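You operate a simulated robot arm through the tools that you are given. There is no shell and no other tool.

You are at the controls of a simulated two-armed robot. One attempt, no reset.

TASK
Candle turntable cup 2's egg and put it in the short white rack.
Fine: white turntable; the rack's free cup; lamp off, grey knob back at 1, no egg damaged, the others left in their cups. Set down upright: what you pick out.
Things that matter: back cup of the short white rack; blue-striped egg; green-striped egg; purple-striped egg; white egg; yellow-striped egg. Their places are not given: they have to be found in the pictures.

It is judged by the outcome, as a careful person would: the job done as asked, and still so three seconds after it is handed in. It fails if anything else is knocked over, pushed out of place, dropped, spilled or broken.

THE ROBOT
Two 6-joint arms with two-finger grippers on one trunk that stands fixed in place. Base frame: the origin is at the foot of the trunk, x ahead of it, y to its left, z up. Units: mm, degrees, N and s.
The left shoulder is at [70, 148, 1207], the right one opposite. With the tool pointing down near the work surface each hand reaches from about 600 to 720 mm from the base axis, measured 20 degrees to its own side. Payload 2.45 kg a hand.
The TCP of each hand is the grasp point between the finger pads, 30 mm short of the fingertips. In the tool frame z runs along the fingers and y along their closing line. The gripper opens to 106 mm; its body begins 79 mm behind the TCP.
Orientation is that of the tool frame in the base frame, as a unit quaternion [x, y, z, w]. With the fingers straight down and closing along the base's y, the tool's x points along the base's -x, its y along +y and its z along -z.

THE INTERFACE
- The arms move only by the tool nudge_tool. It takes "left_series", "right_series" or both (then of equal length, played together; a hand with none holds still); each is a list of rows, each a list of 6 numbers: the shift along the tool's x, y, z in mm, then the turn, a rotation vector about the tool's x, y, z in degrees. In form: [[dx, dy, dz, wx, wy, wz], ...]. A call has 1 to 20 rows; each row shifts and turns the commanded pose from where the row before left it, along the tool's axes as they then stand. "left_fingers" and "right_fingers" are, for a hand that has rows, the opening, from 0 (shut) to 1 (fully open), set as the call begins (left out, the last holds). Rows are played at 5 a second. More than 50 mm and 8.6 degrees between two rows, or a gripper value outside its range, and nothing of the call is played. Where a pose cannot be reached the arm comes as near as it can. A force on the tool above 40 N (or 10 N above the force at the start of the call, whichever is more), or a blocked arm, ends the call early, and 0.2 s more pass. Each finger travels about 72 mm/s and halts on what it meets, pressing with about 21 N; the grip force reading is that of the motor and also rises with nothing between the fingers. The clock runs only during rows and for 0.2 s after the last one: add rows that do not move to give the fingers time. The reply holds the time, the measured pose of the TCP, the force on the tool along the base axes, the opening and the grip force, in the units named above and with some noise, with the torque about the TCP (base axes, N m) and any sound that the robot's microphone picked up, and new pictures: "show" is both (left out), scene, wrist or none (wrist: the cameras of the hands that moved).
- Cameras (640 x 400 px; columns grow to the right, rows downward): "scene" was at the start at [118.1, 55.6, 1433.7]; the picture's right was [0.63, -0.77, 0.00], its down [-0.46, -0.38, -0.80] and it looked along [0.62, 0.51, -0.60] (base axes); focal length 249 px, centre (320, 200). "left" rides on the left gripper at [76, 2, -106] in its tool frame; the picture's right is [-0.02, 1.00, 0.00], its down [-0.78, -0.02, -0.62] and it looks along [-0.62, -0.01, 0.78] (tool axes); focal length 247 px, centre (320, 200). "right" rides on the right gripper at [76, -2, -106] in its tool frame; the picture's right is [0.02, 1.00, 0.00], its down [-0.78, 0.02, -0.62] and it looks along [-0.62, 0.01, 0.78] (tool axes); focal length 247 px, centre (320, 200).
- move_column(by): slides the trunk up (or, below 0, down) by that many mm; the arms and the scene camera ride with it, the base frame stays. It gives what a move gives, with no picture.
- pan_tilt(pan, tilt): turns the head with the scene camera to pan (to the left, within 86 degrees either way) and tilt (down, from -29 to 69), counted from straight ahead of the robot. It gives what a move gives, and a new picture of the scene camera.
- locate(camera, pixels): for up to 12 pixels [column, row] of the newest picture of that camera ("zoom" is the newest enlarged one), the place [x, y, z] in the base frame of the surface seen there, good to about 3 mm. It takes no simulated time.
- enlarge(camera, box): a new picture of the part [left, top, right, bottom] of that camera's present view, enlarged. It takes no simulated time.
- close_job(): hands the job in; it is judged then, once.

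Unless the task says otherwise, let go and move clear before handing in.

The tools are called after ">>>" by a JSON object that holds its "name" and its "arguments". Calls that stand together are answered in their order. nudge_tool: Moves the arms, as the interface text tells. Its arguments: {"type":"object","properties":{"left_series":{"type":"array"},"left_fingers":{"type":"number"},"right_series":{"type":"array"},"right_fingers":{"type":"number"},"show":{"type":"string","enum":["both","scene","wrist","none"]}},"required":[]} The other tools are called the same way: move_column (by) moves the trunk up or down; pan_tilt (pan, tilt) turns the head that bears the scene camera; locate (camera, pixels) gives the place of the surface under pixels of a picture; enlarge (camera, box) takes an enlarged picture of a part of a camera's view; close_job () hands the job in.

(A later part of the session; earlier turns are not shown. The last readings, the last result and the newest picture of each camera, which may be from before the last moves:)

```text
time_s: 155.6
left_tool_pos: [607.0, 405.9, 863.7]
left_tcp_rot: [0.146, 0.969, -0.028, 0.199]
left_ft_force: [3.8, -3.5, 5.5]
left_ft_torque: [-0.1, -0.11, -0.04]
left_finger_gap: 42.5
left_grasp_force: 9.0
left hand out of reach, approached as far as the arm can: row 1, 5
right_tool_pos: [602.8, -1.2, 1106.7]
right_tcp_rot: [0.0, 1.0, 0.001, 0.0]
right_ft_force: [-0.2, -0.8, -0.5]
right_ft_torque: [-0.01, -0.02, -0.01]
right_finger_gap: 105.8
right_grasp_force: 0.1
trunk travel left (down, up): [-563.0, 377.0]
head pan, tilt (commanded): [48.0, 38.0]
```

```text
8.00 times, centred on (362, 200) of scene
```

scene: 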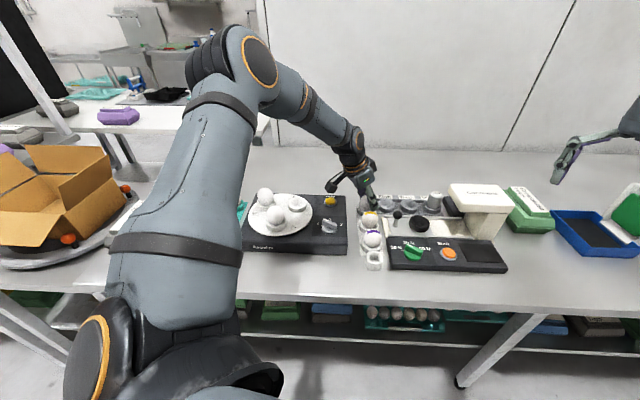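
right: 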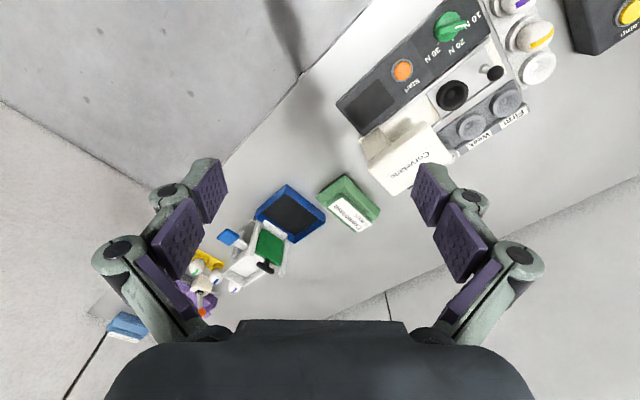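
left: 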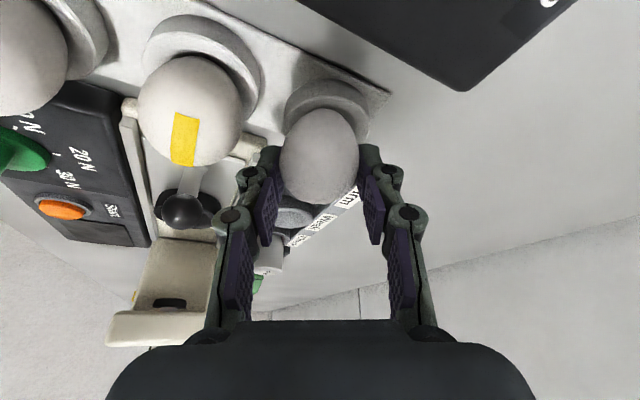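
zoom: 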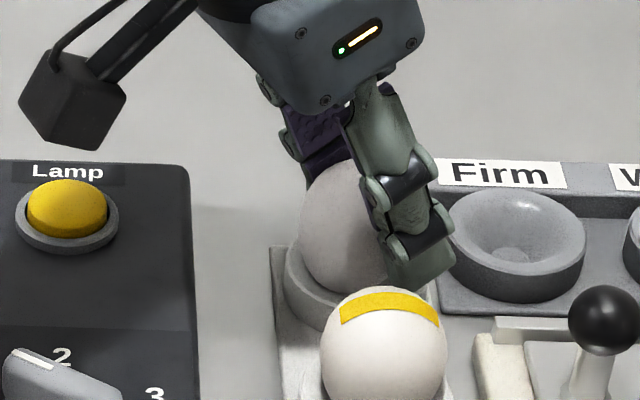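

The reach limit nipped again (TCP pulled 5 mm left, egg touching the cup wall with ~7 N). I'll raise 12 mm to free it straight away.

>>> {"name": "nudge_tool", "arguments": {"left_series": [[-0.78, 0, -1.84, 0, 0, 0], [-1.17, 0, -2.76, 0, 0, 0], [-1.56, 0, -3.68, 0, 0, 0], [-1.17, 0, -2.76, 0, 0, 0], [0, 0, 0, 0, 0, 0]], "show": "wrist"}}

>>> {"name": "enlarge", "arguments": {"camera": "left", "box": [240, 100, 400, 200]}}

>>> {"name": "enlarge", "arguments": {"camera": "scene", "box": [330, 175, 394, 225]}}

```text
time_s: 156.8
left_tool_pos: [607.1, 406.8, 874.3]
left_tcp_rot: [0.146, 0.969, -0.03, 0.199]
left_ft_force: [0.8, 0.6, 0.0]
left_ft_torque: [0.01, 0.03, 0.04]
left_finger_gap: 42.5
left_grasp_force: 9.0
right_tool_pos: [603.6, 1.0, 1105.6]
right_tcp_rot: [0.0, 1.0, 0.0, 0.0]
right_ft_force: [0.0, -0.6, -0.5]
right_ft_torque: [-0.04, -0.02, 0.02]
right_finger_gap: 106.2
right_grasp_force: 0.0
trunk travel left (down, up): [-563.0, 377.0]
head pan, tilt (commanded): [48.0, 38.0]
```

left: 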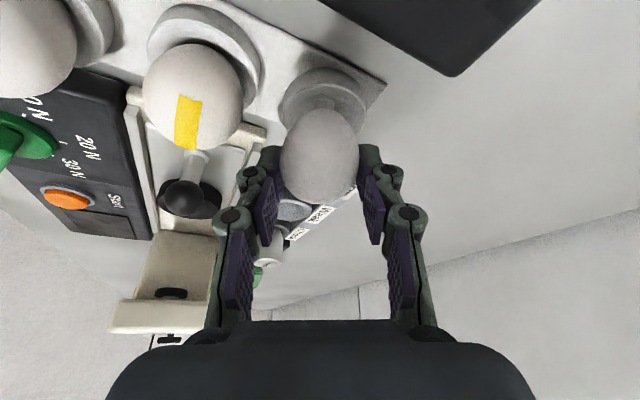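

```text
4.00 times, centred on (320, 150) of left
```

zoom: 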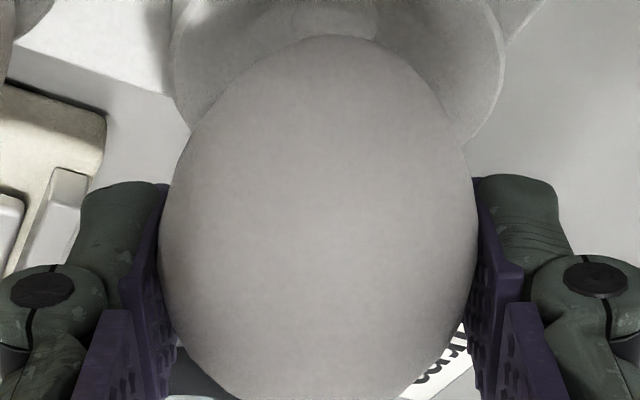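

```text
8.00 times, centred on (362, 200) of scene
```

zoom: 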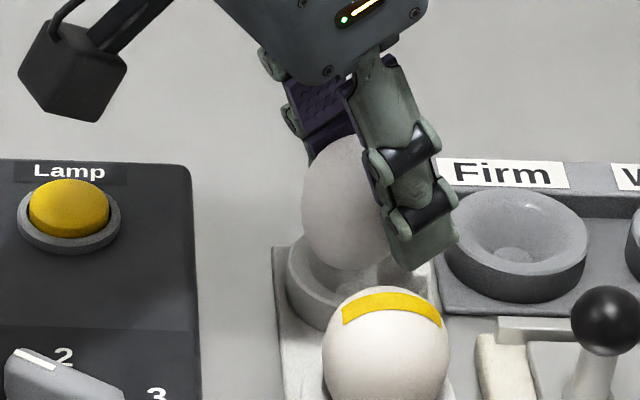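

Free again with the egg secure. To gain margin I'll lean the hand 4° more (moving the wrist back) while keeping the egg centre fixed.

>>> {"name": "nudge_tool", "arguments": {"left_series": [[0.28, 0, -0.13, 0, -1, 0], [0.28, 0, -0.13, 0, -1, 0], [0.28, 0, -0.13, 0, -1, 0], [0.28, 0, -0.13, 0, -1, 0], [0, 0, 0, 0, 0, 0]], "show": "wrist"}}

>>> {"name": "enlarge", "arguments": {"camera": "left", "box": [240, 60, 400, 160]}}

```text
time_s: 158.0
left_tool_pos: [607.0, 406.2, 873.9]
left_tcp_rot: [0.145, 0.961, -0.035, 0.232]
left_ft_force: [0.7, -0.1, -1.6]
left_ft_torque: [-0.02, 0.02, 0.03]
left_finger_gap: 42.7
left_grasp_force: 9.0
right_tool_pos: [604.5, 0.6, 1105.9]
right_tcp_rot: [0.0, 1.0, -0.001, 0.0]
right_ft_force: [-0.7, 0.9, 1.2]
right_ft_torque: [-0.01, 0.01, -0.01]
right_finger_gap: 106.1
right_grasp_force: 0.0
trunk travel left (down, up): [-563.0, 377.0]
head pan, tilt (commanded): [48.0, 38.0]
```

left: 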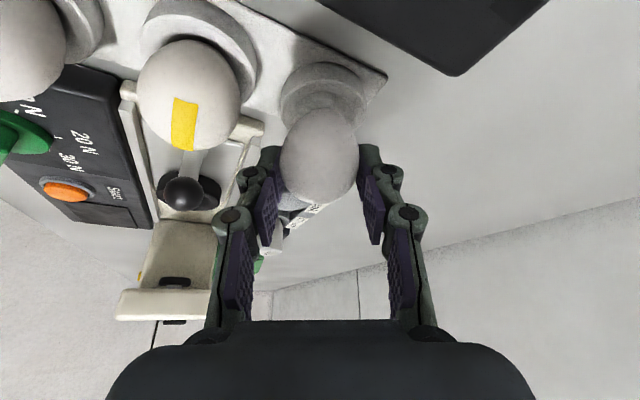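

```text
4.00 times, centred on (320, 110) of left
```

zoom: 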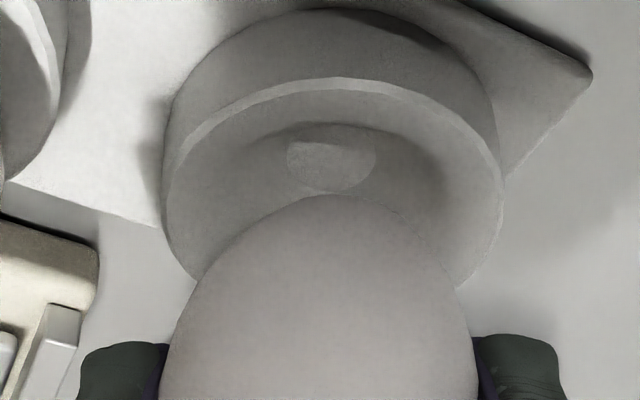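

Leaned to 27° without moving the egg centre. I'll shift about 2 mm to centre it over the cup and check for a reach warning.

>>> {"name": "nudge_tool", "arguments": {"left_series": [[-0.5, 0.8, 0.27, 0, 0, 0], [-0.57, 0.72, 0.28, 0, 0, 0], [0, 0, 0, 0, 0, 0]], "show": "none"}}

>>> {"name": "nudge_tool", "arguments": {"left_series": [[0, 0, 0, 0, 0, 0]], "show": "wrist"}}

>>> {"name": "enlarge", "arguments": {"camera": "left", "box": [240, 60, 400, 160]}}

>>> {"name": "enlarge", "arguments": {"camera": "scene", "box": [338, 180, 386, 220]}}

```text
time_s: 158.8
left_tool_pos: [608.3, 409.2, 875.1]
left_tcp_rot: [0.144, 0.961, -0.035, 0.232]
left_ft_force: [0.2, 0.3, -0.9]
left_ft_torque: [0.01, 0.0, 0.02]
left_finger_gap: 42.3
left_grasp_force: 9.4
right_tool_pos: [603.4, 1.6, 1105.5]
right_tcp_rot: [0.0, 1.0, 0.0, 0.0]
right_ft_force: [0.3, 0.6, 0.3]
right_ft_torque: [0.01, 0.02, 0.01]
right_finger_gap: 105.9
right_grasp_force: 0.1
trunk travel left (down, up): [-563.0, 377.0]
head pan, tilt (commanded): [48.0, 38.0]
```

```text
time_s: 159.2
left_tool_pos: [608.1, 407.9, 874.5]
left_tcp_rot: [0.145, 0.961, -0.035, 0.233]
left_ft_force: [0.3, 0.4, -0.1]
left_ft_torque: [0.0, -0.01, 0.01]
left_finger_gap: 42.3
left_grasp_force: 8.9
right_tool_pos: [604.1, 0.2, 1105.7]
right_tcp_rot: [0.001, 1.0, 0.0, -0.001]
right_ft_force: [0.3, -0.2, 0.7]
right_ft_torque: [-0.01, -0.03, -0.03]
right_finger_gap: 105.7
right_grasp_force: 0.0
trunk travel left (down, up): [-563.0, 377.0]
head pan, tilt (commanded): [48.0, 38.0]
```

left: 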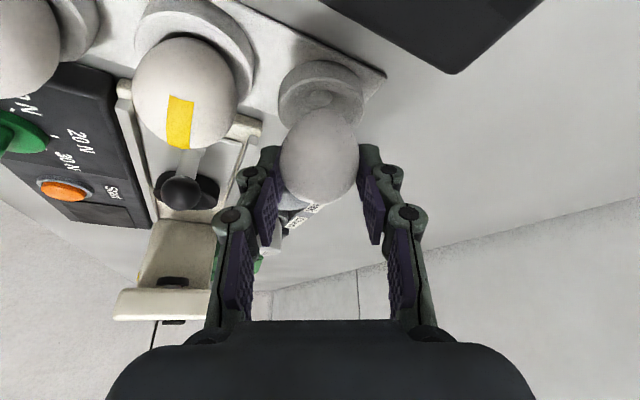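

```text
4.00 times, centred on (320, 110) of left
```

zoom: 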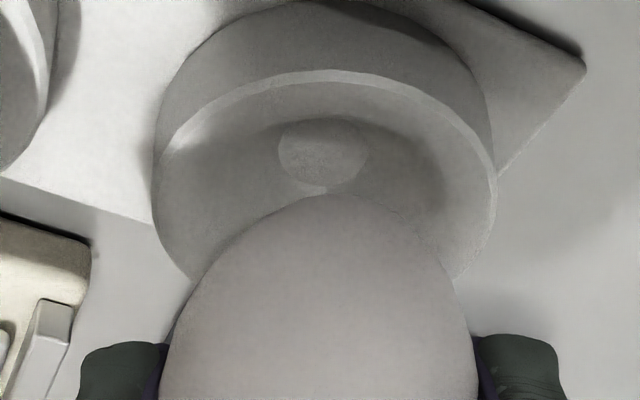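

```text
10.00 times, centred on (362, 200) of scene
```

zoom: 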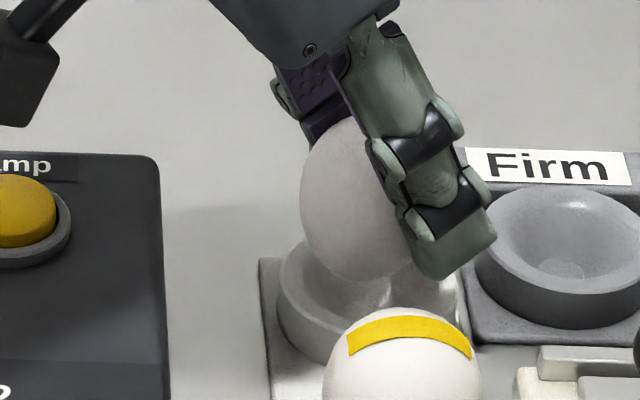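

No warning, and the cup and egg's lower end line up left–right. I'll compare their positions along the lean direction using located points in the same view.

>>> {"name": "locate", "arguments": {"camera": "left", "pixels": [[320, 97], [316, 97], [325, 97], [279, 105], [363, 105], [290, 90], [350, 90], [322, 80], [322, 112], [322, 130], [322, 150], [322, 170]]}}

>>> {"name": "locate", "arguments": {"camera": "zoom", "pixels": [[285, 310], [320, 270], [350, 280], [330, 255], [340, 200], [320, 150], [310, 200], [380, 250], [300, 255], [400, 310], [350, 260], [440, 330]]}}

```text
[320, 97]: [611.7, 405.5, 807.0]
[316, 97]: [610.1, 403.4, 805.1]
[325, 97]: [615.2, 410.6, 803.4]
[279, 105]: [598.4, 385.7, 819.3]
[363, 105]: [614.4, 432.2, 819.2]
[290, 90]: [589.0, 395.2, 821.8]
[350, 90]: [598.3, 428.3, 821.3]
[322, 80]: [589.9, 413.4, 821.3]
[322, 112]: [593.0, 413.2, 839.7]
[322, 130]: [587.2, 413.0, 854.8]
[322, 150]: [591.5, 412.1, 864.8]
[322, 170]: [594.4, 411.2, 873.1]
```

```text
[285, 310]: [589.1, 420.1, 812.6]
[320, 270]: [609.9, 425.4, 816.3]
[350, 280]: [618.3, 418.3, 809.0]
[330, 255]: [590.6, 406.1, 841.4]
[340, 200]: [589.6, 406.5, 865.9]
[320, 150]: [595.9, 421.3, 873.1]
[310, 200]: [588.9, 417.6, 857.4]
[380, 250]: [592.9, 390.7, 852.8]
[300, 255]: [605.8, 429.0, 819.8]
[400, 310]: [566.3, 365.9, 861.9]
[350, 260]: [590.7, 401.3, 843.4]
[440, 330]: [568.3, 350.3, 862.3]
```

From both cameras the egg centre is at about (607.4,406.7) and the cup at about (611.1,406.7). I'll shift about 2.8 mm in +x and confirm.

>>> {"name": "nudge_tool", "arguments": {"left_series": [[-0.8, 0.4, 0.4, 0, 0, 0], [-0.8, 0.4, 0.4, 0, 0, 0], [-0.7, 0.3, 0.38, 0, 0, 0], [0, 0, 0, 0, 0, 0]], "show": "none"}}

>>> {"name": "nudge_tool", "arguments": {"left_series": [[0, 0, 0, 0, 0, 0]], "show": "none"}}

>>> {"name": "enlarge", "arguments": {"camera": "scene", "box": [338, 180, 386, 220]}}

>>> {"name": "locate", "arguments": {"camera": "zoom", "pixels": [[285, 290], [310, 255], [350, 280], [330, 255], [340, 200], [320, 150], [310, 200], [380, 250], [370, 225], [325, 175], [350, 260], [380, 275]]}}

```text
time_s: 160.2
left_tool_pos: [610.4, 407.4, 874.9]
left_tcp_rot: [0.144, 0.961, -0.033, 0.233]
left_ft_force: [-0.5, 0.5, -0.5]
left_ft_torque: [0.0, 0.01, 0.0]
left_finger_gap: 42.4
left_grasp_force: 8.9
right_tool_pos: [603.3, 0.8, 1105.3]
right_tcp_rot: [0.0, 1.0, 0.0, 0.0]
right_ft_force: [0.0, 0.0, -0.5]
right_ft_torque: [-0.04, -0.02, -0.02]
right_finger_gap: 106.0
right_grasp_force: 0.1
trunk travel left (down, up): [-563.0, 377.0]
head pan, tilt (commanded): [48.0, 38.0]
```

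```text
time_s: 160.6
left_tool_pos: [609.7, 408.3, 874.6]
left_tcp_rot: [0.144, 0.961, -0.034, 0.233]
left_ft_force: [-0.4, -0.4, -0.6]
left_ft_torque: [-0.01, 0.0, 0.01]
left_finger_gap: 42.3
left_grasp_force: 9.0
right_tool_pos: [604.0, 1.4, 1105.9]
right_tcp_rot: [0.0, 1.0, 0.0, -0.001]
right_ft_force: [0.3, 0.7, 0.6]
right_ft_torque: [0.01, -0.02, -0.01]
right_finger_gap: 105.9
right_grasp_force: 0.1
trunk travel left (down, up): [-563.0, 377.0]
head pan, tilt (commanded): [48.0, 38.0]
```

```text
10.00 times, centred on (362, 200) of scene
```

zoom: 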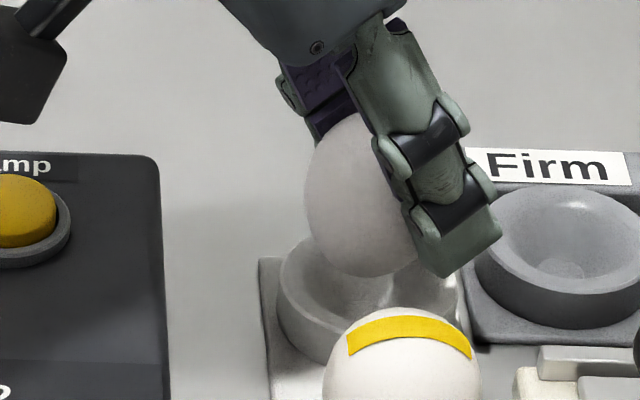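

```text
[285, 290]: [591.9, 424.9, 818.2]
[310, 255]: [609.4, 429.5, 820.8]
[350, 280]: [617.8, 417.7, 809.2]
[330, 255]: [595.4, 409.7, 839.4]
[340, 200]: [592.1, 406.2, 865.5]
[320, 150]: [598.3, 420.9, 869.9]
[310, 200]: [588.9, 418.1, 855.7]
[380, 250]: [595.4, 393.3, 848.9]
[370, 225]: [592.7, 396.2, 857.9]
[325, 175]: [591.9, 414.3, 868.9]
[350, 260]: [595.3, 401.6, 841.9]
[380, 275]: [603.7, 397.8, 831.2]
```

Measured positions agree within noise. I'll go down slowly, using contact forces to fine-centre. First 10 mm.

>>> {"name": "nudge_tool", "arguments": {"left_series": [[0.68, 0, 1.33, 0, 0, 0], [0.91, 0, 1.78, 0, 0, 0], [0.91, 0, 1.78, 0, 0, 0], [0.91, 0, 1.78, 0, 0, 0], [0.68, 0, 1.33, 0, 0, 0], [0.46, 0, 0.89, 0, 0, 0], [0, 0, 0, 0, 0, 0]], "show": "wrist"}}

>>> {"name": "enlarge", "arguments": {"camera": "left", "box": [240, 70, 400, 170]}}

>>> {"name": "enlarge", "arguments": {"camera": "scene", "box": [338, 180, 386, 220]}}

```text
time_s: 162.2
left_tool_pos: [607.4, 407.9, 866.3]
left_tcp_rot: [0.144, 0.961, -0.034, 0.233]
left_ft_force: [0.0, -0.8, -1.6]
left_ft_torque: [0.02, -0.03, 0.01]
left_finger_gap: 42.5
left_grasp_force: 9.2
right_tool_pos: [604.2, 0.7, 1105.1]
right_tcp_rot: [0.0, 1.0, 0.0, 0.0]
right_ft_force: [-0.8, 0.7, 0.8]
right_ft_torque: [-0.03, -0.01, -0.02]
right_finger_gap: 106.0
right_grasp_force: 0.1
trunk travel left (down, up): [-563.0, 377.0]
head pan, tilt (commanded): [48.0, 38.0]
```

left: 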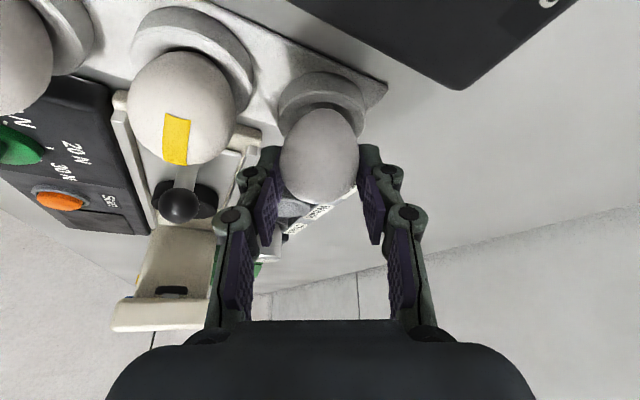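

```text
4.00 times, centred on (320, 120) of left
```

zoom: 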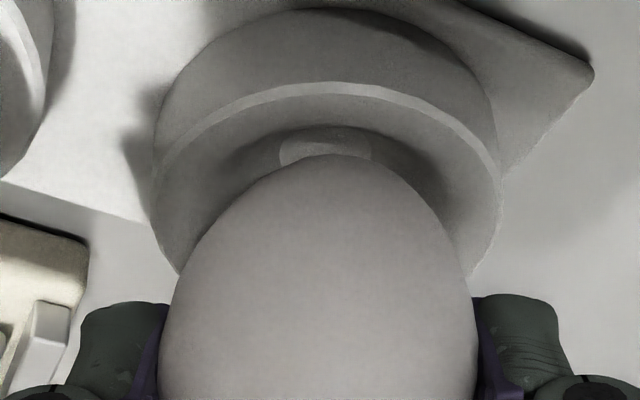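

```text
10.00 times, centred on (362, 200) of scene
```

zoom: 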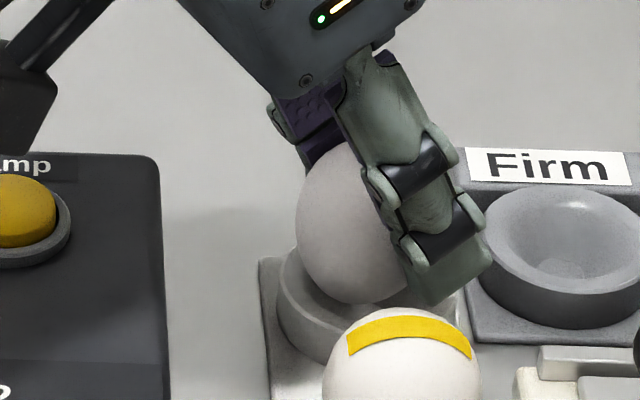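

>>> {"name": "nudge_tool", "arguments": {"left_series": [[0, 0, 0, 0, 0, 0]], "show": "none"}}

>>> {"name": "nudge_tool", "arguments": {"left_series": [[0, 0, 0, 0, 0, 0]], "show": "none"}}

>>> {"name": "locate", "arguments": {"camera": "zoom", "pixels": [[330, 285], [340, 230], [320, 180], [305, 225], [380, 280], [370, 255], [320, 205], [350, 290], [300, 250], [345, 160], [285, 300], [310, 255]]}}

```text
time_s: 162.6
left_tool_pos: [608.1, 407.8, 866.4]
left_tcp_rot: [0.144, 0.961, -0.034, 0.232]
left_ft_force: [0.3, 0.5, -0.3]
left_ft_torque: [-0.02, -0.01, 0.01]
left_finger_gap: 42.5
left_grasp_force: 9.2
right_tool_pos: [603.4, 1.1, 1105.8]
right_tcp_rot: [0.0, 1.0, -0.001, 0.0]
right_ft_force: [-0.3, 0.2, 0.0]
right_ft_torque: [0.02, 0.0, -0.01]
right_finger_gap: 105.7
right_grasp_force: 0.0
trunk travel left (down, up): [-563.0, 377.0]
head pan, tilt (commanded): [48.0, 38.0]
```

```text
time_s: 163.0
left_tool_pos: [607.0, 408.1, 864.7]
left_tcp_rot: [0.144, 0.961, -0.033, 0.234]
left_ft_force: [0.3, -0.1, -1.0]
left_ft_torque: [-0.01, 0.01, 0.01]
left_finger_gap: 42.3
left_grasp_force: 9.4
right_tool_pos: [603.3, 0.9, 1106.0]
right_tcp_rot: [0.0, 1.0, 0.0, 0.0]
right_ft_force: [-0.2, 0.3, 0.4]
right_ft_torque: [-0.01, 0.02, 0.0]
right_finger_gap: 106.2
right_grasp_force: 0.1
trunk travel left (down, up): [-563.0, 377.0]
head pan, tilt (commanded): [48.0, 38.0]
```

```text
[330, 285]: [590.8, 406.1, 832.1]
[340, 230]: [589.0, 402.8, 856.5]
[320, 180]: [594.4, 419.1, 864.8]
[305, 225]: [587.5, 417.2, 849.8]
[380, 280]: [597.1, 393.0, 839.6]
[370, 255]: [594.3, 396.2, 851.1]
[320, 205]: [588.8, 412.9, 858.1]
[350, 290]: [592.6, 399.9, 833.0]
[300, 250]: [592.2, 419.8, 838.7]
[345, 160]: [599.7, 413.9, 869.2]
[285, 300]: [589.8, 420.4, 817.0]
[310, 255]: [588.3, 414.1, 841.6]
```

The hand drifted about 2 mm toward −x on the way down. I'll test a small +x correction here (egg is still clear of the bowl) and see whether it responds.

>>> {"name": "nudge_tool", "arguments": {"left_series": [[-0.85, 0.3, 0.44, 0, 0, 0], [-0.85, 0.3, 0.44, 0, 0, 0], [-0.85, 0.3, 0.44, 0, 0, 0], [0, 0, 0, 0, 0, 0]], "show": "none"}}

>>> {"name": "nudge_tool", "arguments": {"left_series": [[0, 0, 0, 0, 0, 0]], "show": "none"}}

>>> {"name": "nudge_tool", "arguments": {"left_series": [[0, 0, 0, 0, 0, 0]], "show": "none"}}

```text
time_s: 164.0
left_tool_pos: [608.6, 409.6, 866.7]
left_tcp_rot: [0.144, 0.961, -0.034, 0.232]
left_ft_force: [0.0, 0.1, -0.6]
left_ft_torque: [0.05, 0.0, 0.0]
left_finger_gap: 42.5
left_grasp_force: 8.6
left hand out of reach, approached as far as the arm can: row 1
right_tool_pos: [603.4, 0.0, 1105.2]
right_tcp_rot: [-0.001, 1.0, 0.001, 0.0]
right_ft_force: [-0.1, -0.4, 0.5]
right_ft_torque: [0.01, 0.01, 0.0]
right_finger_gap: 106.0
right_grasp_force: 0.2
trunk travel left (down, up): [-563.0, 377.0]
head pan, tilt (commanded): [48.0, 38.0]
```

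```text
time_s: 164.4
left_tool_pos: [609.5, 408.8, 866.2]
left_tcp_rot: [0.144, 0.961, -0.032, 0.233]
left_ft_force: [-0.4, -0.3, -0.3]
left_ft_torque: [0.01, -0.01, 0.02]
left_finger_gap: 42.4
left_grasp_force: 8.6
right_tool_pos: [603.6, 0.3, 1105.5]
right_tcp_rot: [0.0, 1.0, 0.0, 0.0]
right_ft_force: [-0.2, -0.3, -0.3]
right_ft_torque: [0.01, 0.02, 0.03]
right_finger_gap: 106.0
right_grasp_force: 0.1
trunk travel left (down, up): [-563.0, 377.0]
head pan, tilt (commanded): [48.0, 38.0]
```

```text
time_s: 164.8
left_tool_pos: [608.6, 408.9, 867.1]
left_tcp_rot: [0.145, 0.961, -0.033, 0.233]
left_ft_force: [-0.4, -0.4, -0.9]
left_ft_torque: [0.0, 0.03, -0.04]
left_finger_gap: 42.5
left_grasp_force: 9.0
right_tool_pos: [603.9, 1.7, 1104.5]
right_tcp_rot: [0.001, 1.0, 0.0, 0.0]
right_ft_force: [-0.1, -0.2, 0.5]
right_ft_torque: [-0.02, 0.01, -0.02]
right_finger_gap: 106.2
right_grasp_force: 0.0
trunk travel left (down, up): [-563.0, 377.0]
head pan, tilt (commanded): [48.0, 38.0]
```

Only the first row was refused, and the later ones moved. I'll try again in small +x steps.

>>> {"name": "nudge_tool", "arguments": {"left_series": [[-0.42, 0.15, 0.22, 0, 0, 0], [-0.42, 0.15, 0.22, 0, 0, 0], [-0.42, 0.15, 0.22, 0, 0, 0], [-0.42, 0.15, 0.22, 0, 0, 0], [0, 0, 0, 0, 0, 0]], "show": "none"}}

>>> {"name": "nudge_tool", "arguments": {"left_series": [[0, 0, 0, 0, 0, 0]], "show": "none"}}

>>> {"name": "nudge_tool", "arguments": {"left_series": [[0, 0, 0, 0, 0, 0]], "show": "wrist"}}

>>> {"name": "enlarge", "arguments": {"camera": "scene", "box": [300, 110, 400, 220]}}

```text
time_s: 166.0
left_tool_pos: [608.7, 408.7, 866.6]
left_tcp_rot: [0.144, 0.961, -0.033, 0.233]
left_ft_force: [-0.1, -0.4, -0.7]
left_ft_torque: [0.01, 0.01, -0.03]
left_finger_gap: 42.6
left_grasp_force: 8.9
left hand out of reach, approached as far as the arm can: row 2
right_tool_pos: [603.8, 0.2, 1104.9]
right_tcp_rot: [0.0, 1.0, 0.0, 0.0]
right_ft_force: [0.2, 0.0, 0.3]
right_ft_torque: [-0.05, 0.02, -0.01]
right_finger_gap: 106.2
right_grasp_force: 0.1
trunk travel left (down, up): [-563.0, 377.0]
head pan, tilt (commanded): [48.0, 38.0]
```

```text
time_s: 166.4
left_tool_pos: [607.8, 408.9, 867.1]
left_tcp_rot: [0.144, 0.961, -0.034, 0.233]
left_ft_force: [0.4, 0.6, -0.8]
left_ft_torque: [0.01, -0.01, 0.0]
left_finger_gap: 42.3
left_grasp_force: 8.4
right_tool_pos: [603.9, 0.9, 1105.9]
right_tcp_rot: [-0.001, 1.0, -0.001, 0.0]
right_ft_force: [0.6, 0.4, 0.7]
right_ft_torque: [-0.03, 0.0, -0.01]
right_finger_gap: 106.0
right_grasp_force: 0.1
trunk travel left (down, up): [-563.0, 377.0]
head pan, tilt (commanded): [48.0, 38.0]
```

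```text
time_s: 166.8
left_tool_pos: [607.3, 408.2, 865.6]
left_tcp_rot: [0.144, 0.961, -0.033, 0.233]
left_ft_force: [0.5, 0.4, -1.6]
left_ft_torque: [-0.01, 0.02, -0.03]
left_finger_gap: 42.4
left_grasp_force: 9.1
right_tool_pos: [602.7, 1.4, 1106.1]
right_tcp_rot: [0.0, 1.0, 0.0, -0.001]
right_ft_force: [0.4, -0.5, -0.8]
right_ft_torque: [0.02, 0.04, 0.0]
right_finger_gap: 106.1
right_grasp_force: 0.1
trunk travel left (down, up): [-563.0, 377.0]
head pan, tilt (commanded): [48.0, 38.0]
```

left: 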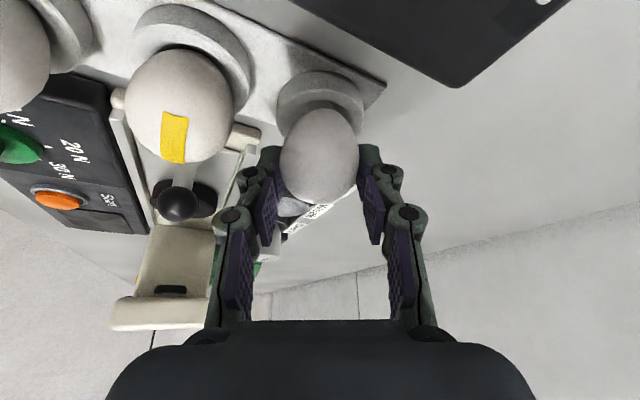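

```text
3.64 times, centred on (350, 165) of scene
```

zoom: 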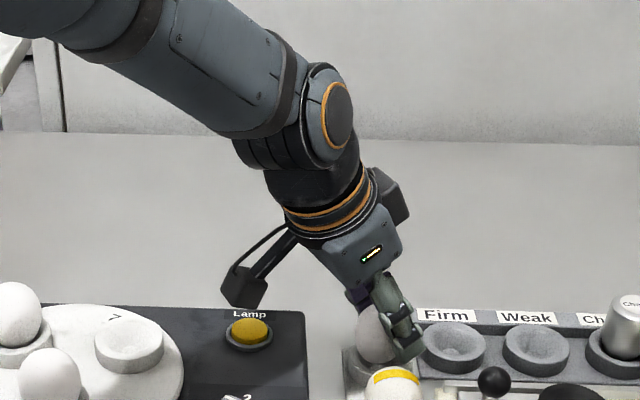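

There's a hard stop near x≈608.5 here, different from before. I'll measure the forearm and wrist to identify which joint it is.

>>> {"name": "pan_tilt", "arguments": {"pan": 48, "tilt": 32}}

>>> {"name": "enlarge", "arguments": {"camera": "scene", "box": [200, 40, 400, 240]}}

```text
time_s: 167.5
left_tool_pos: [607.9, 408.8, 865.7]
left_tcp_rot: [0.144, 0.961, -0.034, 0.233]
left_ft_force: [0.2, -0.4, -0.3]
left_ft_torque: [0.0, 0.0, -0.01]
left_finger_gap: 42.7
left_grasp_force: 8.6
right_tool_pos: [603.7, 1.8, 1104.6]
right_tcp_rot: [0.0, 1.0, 0.0, 0.0]
right_ft_force: [-0.6, 0.0, 0.1]
right_ft_torque: [-0.02, 0.01, -0.02]
right_finger_gap: 106.4
right_grasp_force: 0.0
trunk travel left (down, up): [-563.0, 377.0]
head pan, tilt (commanded): [48.0, 32.0]
```

scene: 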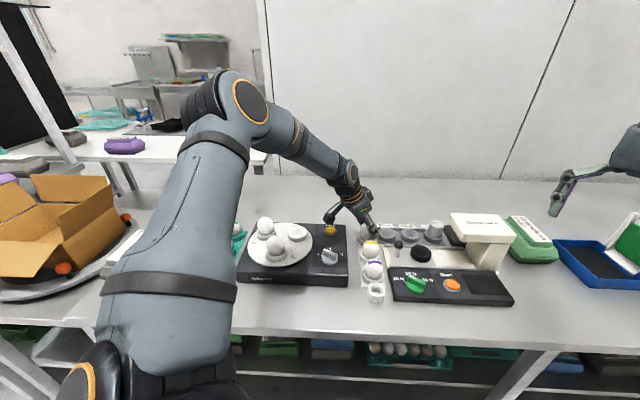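

```text
2.00 times, centred on (300, 140) of scene
```

zoom: 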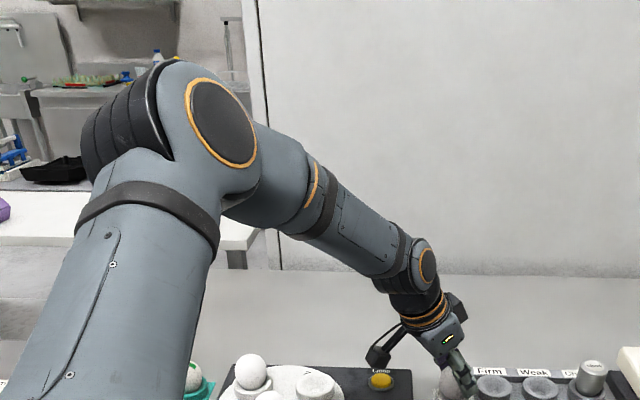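

>>> {"name": "locate", "arguments": {"camera": "zoom", "pixels": [[222, 122], [205, 95], [240, 150], [427, 265], [422, 255], [430, 275], [345, 225], [375, 245], [300, 180], [425, 315], [440, 330], [120, 250]]}}

```text
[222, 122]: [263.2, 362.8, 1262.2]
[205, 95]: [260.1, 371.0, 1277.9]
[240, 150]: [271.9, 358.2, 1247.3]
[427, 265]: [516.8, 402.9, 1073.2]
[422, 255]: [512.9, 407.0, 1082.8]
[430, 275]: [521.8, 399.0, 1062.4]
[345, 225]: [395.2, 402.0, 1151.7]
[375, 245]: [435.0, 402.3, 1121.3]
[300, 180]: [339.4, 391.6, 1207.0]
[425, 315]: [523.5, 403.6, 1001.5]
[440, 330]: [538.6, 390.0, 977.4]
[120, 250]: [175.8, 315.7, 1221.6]
```

The likely culprit is hand-roll at its limit with this yaw. I'll rotate the hand 12° about vertical (egg stays in place), which relieves that joint while the shoulder still has margin.

>>> {"name": "nudge_tool", "arguments": {"left_series": [[0, 0, 0, -0.684, 0, -1.333], [0, 0, 0, -0.684, 0, -1.333], [0, 0, 0, -0.684, 0, -1.333], [0, 0, 0, -0.684, 0, -1.333], [0, 0, 0, -0.684, 0, -1.333], [0, 0, 0, -0.684, 0, -1.333], [0, 0, 0, -0.684, 0, -1.333], [0, 0, 0, -0.684, 0, -1.333], [0, 0, 0, 0, 0, 0]], "show": "none"}}

>>> {"name": "nudge_tool", "arguments": {"left_series": [[0, 0, 0, 0, 0, 0]], "show": "wrist"}}

```text
time_s: 169.5
left_tool_pos: [609.6, 407.9, 866.3]
left_tcp_rot: [0.044, 0.971, -0.011, 0.235]
left_ft_force: [0.2, 0.0, -1.1]
left_ft_torque: [0.01, 0.01, -0.02]
left_finger_gap: 42.4
left_grasp_force: 10.0
right_tool_pos: [604.4, 1.2, 1104.9]
right_tcp_rot: [0.0, 1.0, 0.0, 0.0]
right_ft_force: [-0.8, -0.5, -0.3]
right_ft_torque: [0.02, 0.02, -0.02]
right_finger_gap: 105.8
right_grasp_force: 0.0
trunk travel left (down, up): [-563.0, 377.0]
head pan, tilt (commanded): [48.0, 32.0]
```

```text
time_s: 169.9
left_tool_pos: [608.6, 408.2, 866.5]
left_tcp_rot: [0.044, 0.971, -0.011, 0.235]
left_ft_force: [0.0, 0.2, -1.6]
left_ft_torque: [-0.02, 0.02, -0.01]
left_finger_gap: 42.4
left_grasp_force: 8.7
right_tool_pos: [604.3, 0.7, 1105.9]
right_tcp_rot: [0.0, 1.0, -0.001, 0.0]
right_ft_force: [-0.4, -0.4, 0.7]
right_ft_torque: [0.01, 0.04, 0.03]
right_finger_gap: 106.0
right_grasp_force: 0.0
trunk travel left (down, up): [-563.0, 377.0]
head pan, tilt (commanded): [48.0, 32.0]
```

left: 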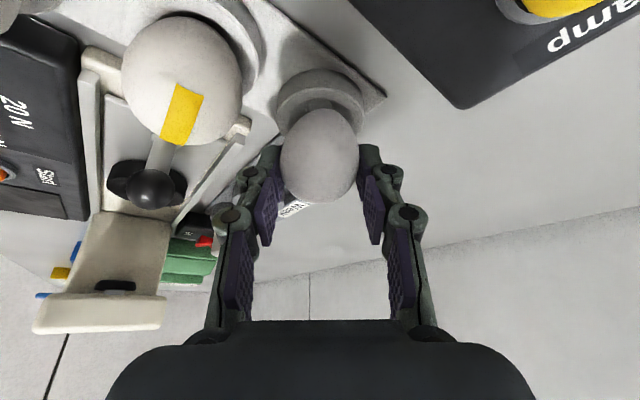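

Rotation done with the egg in place. I'll now test +x in small steps.

>>> {"name": "nudge_tool", "arguments": {"left_series": [[-0.44, 0.05, 0.23, 0, 0, 0], [-0.44, 0.05, 0.23, 0, 0, 0], [-0.44, 0.05, 0.23, 0, 0, 0], [-0.44, 0.05, 0.23, 0, 0, 0], [0, 0, 0, 0, 0, 0]], "show": "none"}}

>>> {"name": "nudge_tool", "arguments": {"left_series": [[0, 0, 0, 0, 0, 0]], "show": "none"}}

>>> {"name": "nudge_tool", "arguments": {"left_series": [[0, 0, 0, 0, 0, 0]], "show": "wrist"}}

>>> {"name": "enlarge", "arguments": {"camera": "left", "box": [240, 60, 400, 160]}}

>>> {"name": "enlarge", "arguments": {"camera": "scene", "box": [340, 205, 388, 245]}}

```text
time_s: 171.1
left_tool_pos: [610.9, 409.1, 867.5]
left_tcp_rot: [0.043, 0.971, -0.01, 0.235]
left_ft_force: [0.8, 0.1, -1.5]
left_ft_torque: [-0.01, 0.02, -0.01]
left_finger_gap: 42.4
left_grasp_force: 9.1
right_tool_pos: [603.1, -0.1, 1104.9]
right_tcp_rot: [0.0, 1.0, 0.0, 0.001]
right_ft_force: [1.3, -0.1, 0.8]
right_ft_torque: [-0.01, 0.03, 0.01]
right_finger_gap: 106.0
right_grasp_force: 0.1
trunk travel left (down, up): [-563.0, 377.0]
head pan, tilt (commanded): [48.0, 32.0]
```

```text
time_s: 171.5
left_tool_pos: [612.3, 409.0, 866.0]
left_tcp_rot: [0.042, 0.971, -0.009, 0.235]
left_ft_force: [-0.5, 0.3, 0.2]
left_ft_torque: [-0.01, 0.0, 0.02]
left_finger_gap: 42.3
left_grasp_force: 9.7
right_tool_pos: [604.3, 1.9, 1105.9]
right_tcp_rot: [-0.001, 1.0, 0.0, 0.0]
right_ft_force: [-0.1, -0.7, -0.2]
right_ft_torque: [-0.01, 0.0, -0.01]
right_finger_gap: 105.8
right_grasp_force: 0.1
trunk travel left (down, up): [-563.0, 377.0]
head pan, tilt (commanded): [48.0, 32.0]
```

```text
time_s: 171.9
left_tool_pos: [611.5, 409.7, 865.8]
left_tcp_rot: [0.044, 0.971, -0.01, 0.234]
left_ft_force: [-1.2, 0.0, -0.2]
left_ft_torque: [0.02, 0.01, 0.0]
left_finger_gap: 42.8
left_grasp_force: 8.9
right_tool_pos: [605.2, 1.2, 1105.1]
right_tcp_rot: [0.001, 1.0, 0.0, 0.001]
right_ft_force: [0.3, 0.0, -0.6]
right_ft_torque: [-0.02, -0.02, -0.02]
right_finger_gap: 106.1
right_grasp_force: 0.1
trunk travel left (down, up): [-563.0, 377.0]
head pan, tilt (commanded): [48.0, 32.0]
```

left: 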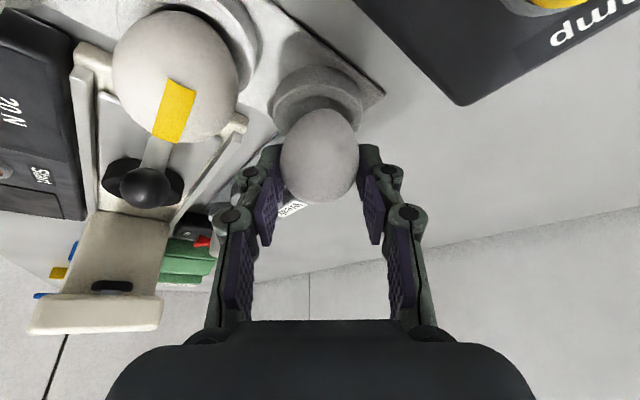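

```text
4.00 times, centred on (320, 110) of left
```

zoom: 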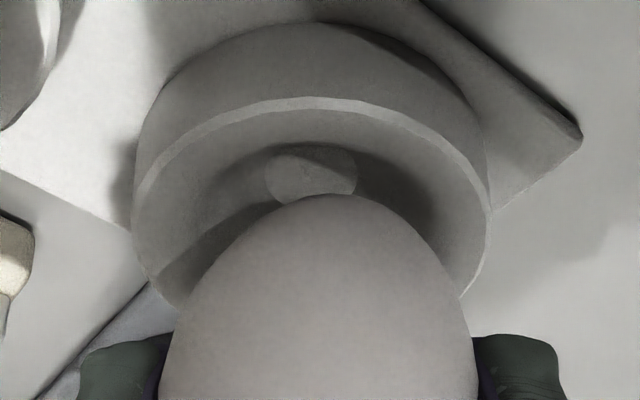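

```text
10.00 times, centred on (364, 225) of scene
```

zoom: 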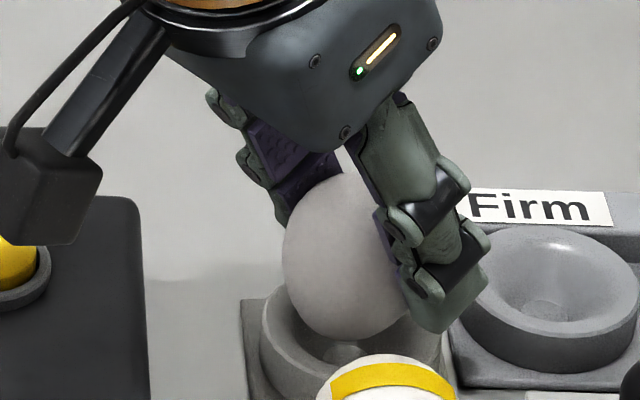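

It now moves freely. The cup centre is about 1.7 mm to the left of the egg in this view, so I'll correct and descend 7 mm.

>>> {"name": "nudge_tool", "arguments": {"left_series": [[0.23, -0.8, 0.44, 0, 0, 0], [0.46, -0.8, 0.89, 0, 0, 0], [0.69, 0, 1.33, 0, 0, 0], [0.69, 0, 1.33, 0, 0, 0], [0.69, 0, 1.33, 0, 0, 0], [0.46, 0, 0.89, 0, 0, 0], [0, 0, 0, 0, 0, 0]], "show": "wrist"}}

>>> {"name": "enlarge", "arguments": {"camera": "left", "box": [240, 70, 400, 170]}}

>>> {"name": "enlarge", "arguments": {"camera": "scene", "box": [340, 205, 388, 245]}}

```text
time_s: 173.5
left_tool_pos: [611.5, 406.4, 858.6]
left_tcp_rot: [0.042, 0.971, -0.01, 0.236]
left_ft_force: [0.1, -0.4, -0.1]
left_ft_torque: [0.02, 0.02, 0.04]
left_finger_gap: 42.4
left_grasp_force: 9.2
right_tool_pos: [603.6, 0.5, 1105.2]
right_tcp_rot: [0.0, 1.0, 0.001, -0.001]
right_ft_force: [0.0, -0.1, 0.4]
right_ft_torque: [-0.02, -0.01, 0.01]
right_finger_gap: 106.2
right_grasp_force: 0.1
trunk travel left (down, up): [-563.0, 377.0]
head pan, tilt (commanded): [48.0, 32.0]
```

left: 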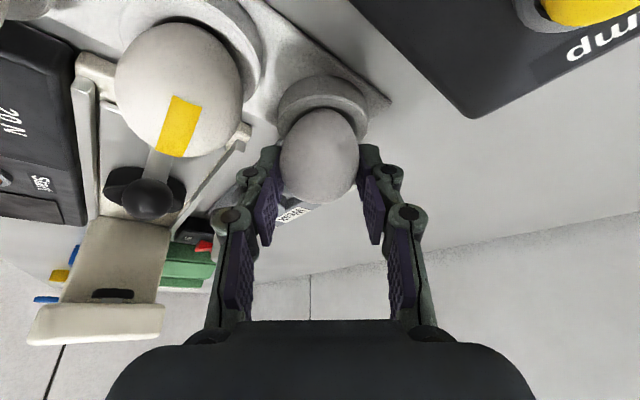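

```text
4.00 times, centred on (320, 120) of left
```

zoom: 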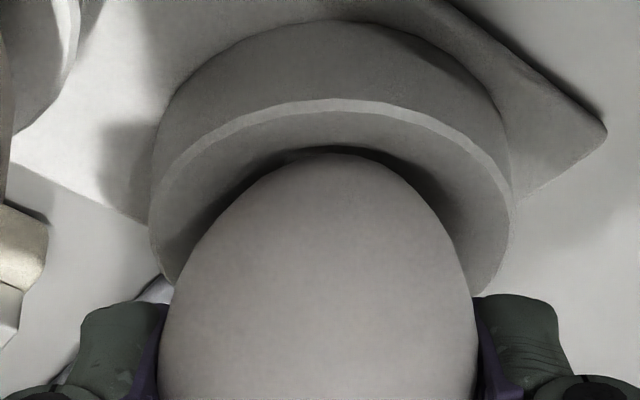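

```text
10.00 times, centred on (364, 225) of scene
```

zoom: 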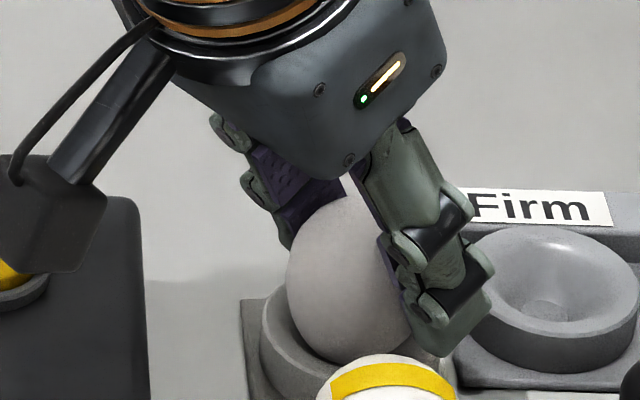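

The egg's end is inside the cup, centred, with no contact. I'll continue down in small steps until it touches.

>>> {"name": "nudge_tool", "arguments": {"left_series": [[0.32, 0.3, 0.62, 0, 0, 0], [0.32, 0, 0.62, 0, 0, 0], [0.32, 0, 0.62, 0, 0, 0], [0, 0, 0, 0, 0, 0]], "show": "none"}}

>>> {"name": "nudge_tool", "arguments": {"left_series": [[0.23, 0, 0.44, 0, 0, 0], [0, 0, 0, 0, 0, 0]], "show": "none"}}

>>> {"name": "nudge_tool", "arguments": {"left_series": [[0.23, 0, 0.44, 0, 0, 0], [0, 0, 0, 0, 0, 0]], "show": "none"}}

```text
time_s: 174.5
left_tool_pos: [610.0, 405.8, 858.7]
left_tcp_rot: [0.044, 0.971, -0.01, 0.236]
left_ft_force: [4.3, -2.6, 4.6]
left_ft_torque: [-0.06, -0.15, -0.06]
left_finger_gap: 42.6
left_grasp_force: 8.9
right_tool_pos: [603.2, 0.3, 1104.5]
right_tcp_rot: [0.0, 1.0, 0.0, 0.0]
right_ft_force: [0.2, 0.4, -0.1]
right_ft_torque: [-0.03, -0.03, -0.01]
right_finger_gap: 106.2
right_grasp_force: 0.1
trunk travel left (down, up): [-563.0, 377.0]
head pan, tilt (commanded): [48.0, 32.0]
```

```text
time_s: 175.1
left_tool_pos: [609.8, 405.3, 858.5]
left_tcp_rot: [0.044, 0.971, -0.01, 0.235]
left_ft_force: [4.6, -0.8, 5.4]
left_ft_torque: [0.01, -0.17, 0.01]
left_finger_gap: 42.6
left_grasp_force: 8.8
right_tool_pos: [603.1, 0.8, 1106.3]
right_tcp_rot: [0.0, 1.0, 0.0, 0.0]
right_ft_force: [-0.4, 0.6, -0.2]
right_ft_torque: [-0.01, -0.02, -0.04]
right_finger_gap: 106.0
right_grasp_force: 0.1
trunk travel left (down, up): [-563.0, 377.0]
head pan, tilt (commanded): [48.0, 32.0]
```

```text
time_s: 175.7
left_tool_pos: [609.7, 407.6, 858.1]
left_tcp_rot: [0.044, 0.971, -0.01, 0.234]
left_ft_force: [3.3, 0.0, 6.9]
left_ft_torque: [0.01, -0.12, 0.0]
left_finger_gap: 42.4
left_grasp_force: 9.4
right_tool_pos: [603.2, 0.6, 1105.6]
right_tcp_rot: [0.001, 1.0, -0.001, -0.001]
right_ft_force: [-0.6, -0.7, 0.1]
right_ft_torque: [-0.02, 0.02, -0.02]
right_finger_gap: 105.9
right_grasp_force: 0.1
trunk travel left (down, up): [-563.0, 377.0]
head pan, tilt (commanded): [48.0, 32.0]
```

Contact at z≈858.5 with a +x push, so the egg touches the bowl's near (−x) wall. I'll shift +x 1.5 mm to centre it.

>>> {"name": "nudge_tool", "arguments": {"left_series": [[-0.44, 0.05, 0.23, 0, 0, 0], [-0.44, 0.05, 0.23, 0, 0, 0], [-0.44, 0.05, 0.23, 0, 0, 0], [0, 0, 0, 0, 0, 0]], "show": "none"}}

>>> {"name": "nudge_tool", "arguments": {"left_series": [[0, 0, 0, 0, 0, 0]], "show": "wrist"}}

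>>> {"name": "enlarge", "arguments": {"camera": "left", "box": [240, 70, 400, 170]}}

>>> {"name": "enlarge", "arguments": {"camera": "scene", "box": [340, 205, 388, 245]}}

```text
time_s: 176.7
left_tool_pos: [611.5, 407.2, 856.6]
left_tcp_rot: [0.044, 0.971, -0.01, 0.234]
left_ft_force: [0.5, -0.5, -0.2]
left_ft_torque: [-0.02, -0.04, -0.01]
left_finger_gap: 42.2
left_grasp_force: 9.0
right_tool_pos: [603.2, 1.2, 1105.3]
right_tcp_rot: [-0.001, 1.0, 0.0, 0.0]
right_ft_force: [-0.7, -0.5, -0.9]
right_ft_torque: [0.0, -0.01, -0.02]
right_finger_gap: 106.1
right_grasp_force: 0.0
trunk travel left (down, up): [-563.0, 377.0]
head pan, tilt (commanded): [48.0, 32.0]
```

```text
time_s: 177.1
left_tool_pos: [611.2, 408.1, 858.3]
left_tcp_rot: [0.043, 0.971, -0.01, 0.235]
left_ft_force: [0.5, -0.7, -0.2]
left_ft_torque: [-0.01, 0.0, 0.04]
left_finger_gap: 42.3
left_grasp_force: 9.1
right_tool_pos: [603.5, 1.3, 1106.7]
right_tcp_rot: [0.001, 1.0, 0.0, 0.0]
right_ft_force: [0.3, 1.1, 0.3]
right_ft_torque: [-0.02, 0.01, -0.01]
right_finger_gap: 106.2
right_grasp_force: 0.1
trunk travel left (down, up): [-563.0, 377.0]
head pan, tilt (commanded): [48.0, 32.0]
```

left: 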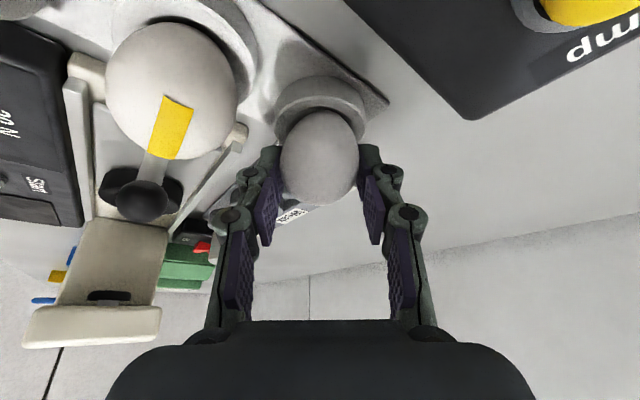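

```text
4.00 times, centred on (320, 120) of left
```

zoom: 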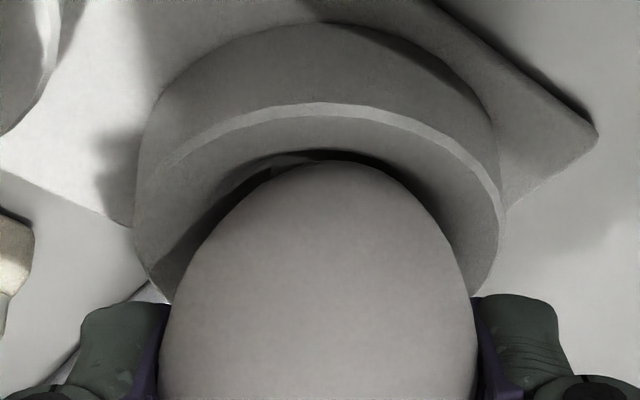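

```text
10.00 times, centred on (364, 225) of scene
```

zoom: 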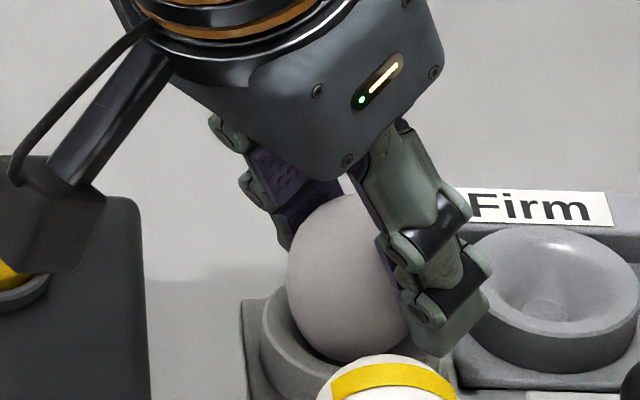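

Contact released. I'll centre 0.7 mm in y and keep lowering in half-millimetre steps.

>>> {"name": "nudge_tool", "arguments": {"left_series": [[0.23, -0.7, 0.44, 0, 0, 0], [0.23, 0, 0.44, 0, 0, 0], [0, 0, 0, 0, 0, 0]], "show": "none"}}

>>> {"name": "nudge_tool", "arguments": {"left_series": [[0.23, 0, 0.44, 0, 0, 0], [0, 0, 0, 0, 0, 0]], "show": "none"}}

>>> {"name": "nudge_tool", "arguments": {"left_series": [[0.23, 0, 0.44, 0, 0, 0], [0, 0, 0, 0, 0, 0]], "show": "none"}}

```text
time_s: 177.9
left_tool_pos: [611.5, 406.3, 855.7]
left_tcp_rot: [0.044, 0.971, -0.011, 0.235]
left_ft_force: [0.5, -1.7, 2.2]
left_ft_torque: [0.01, -0.06, 0.01]
left_finger_gap: 42.1
left_grasp_force: 9.2
right_tool_pos: [602.7, 0.1, 1105.7]
right_tcp_rot: [-0.001, 1.0, -0.001, -0.001]
right_ft_force: [0.2, -0.7, 0.1]
right_ft_torque: [-0.02, 0.0, -0.01]
right_finger_gap: 106.1
right_grasp_force: 0.0
trunk travel left (down, up): [-563.0, 377.0]
head pan, tilt (commanded): [48.0, 32.0]
```

```text
time_s: 178.5
left_tool_pos: [611.9, 406.7, 856.5]
left_tcp_rot: [0.045, 0.971, -0.011, 0.235]
left_ft_force: [2.7, -3.3, 3.4]
left_ft_torque: [-0.06, -0.1, -0.01]
left_finger_gap: 42.3
left_grasp_force: 8.9
right_tool_pos: [603.3, 0.6, 1105.7]
right_tcp_rot: [0.0, 1.0, 0.001, 0.0]
right_ft_force: [-0.6, -0.8, 0.0]
right_ft_torque: [-0.01, -0.01, -0.02]
right_finger_gap: 106.3
right_grasp_force: 0.1
trunk travel left (down, up): [-563.0, 377.0]
head pan, tilt (commanded): [48.0, 32.0]
```

```text
time_s: 179.1
left_tool_pos: [611.4, 406.6, 855.1]
left_tcp_rot: [0.044, 0.971, -0.01, 0.234]
left_ft_force: [1.9, -3.2, 6.3]
left_ft_torque: [-0.09, -0.06, -0.03]
left_finger_gap: 42.3
left_grasp_force: 9.2
right_tool_pos: [602.6, -0.5, 1106.5]
right_tcp_rot: [0.0, 1.0, 0.001, -0.002]
right_ft_force: [0.8, -0.3, 0.0]
right_ft_torque: [-0.02, 0.0, -0.01]
right_finger_gap: 106.0
right_grasp_force: 0.1
trunk travel left (down, up): [-563.0, 377.0]
head pan, tilt (commanded): [48.0, 32.0]
```

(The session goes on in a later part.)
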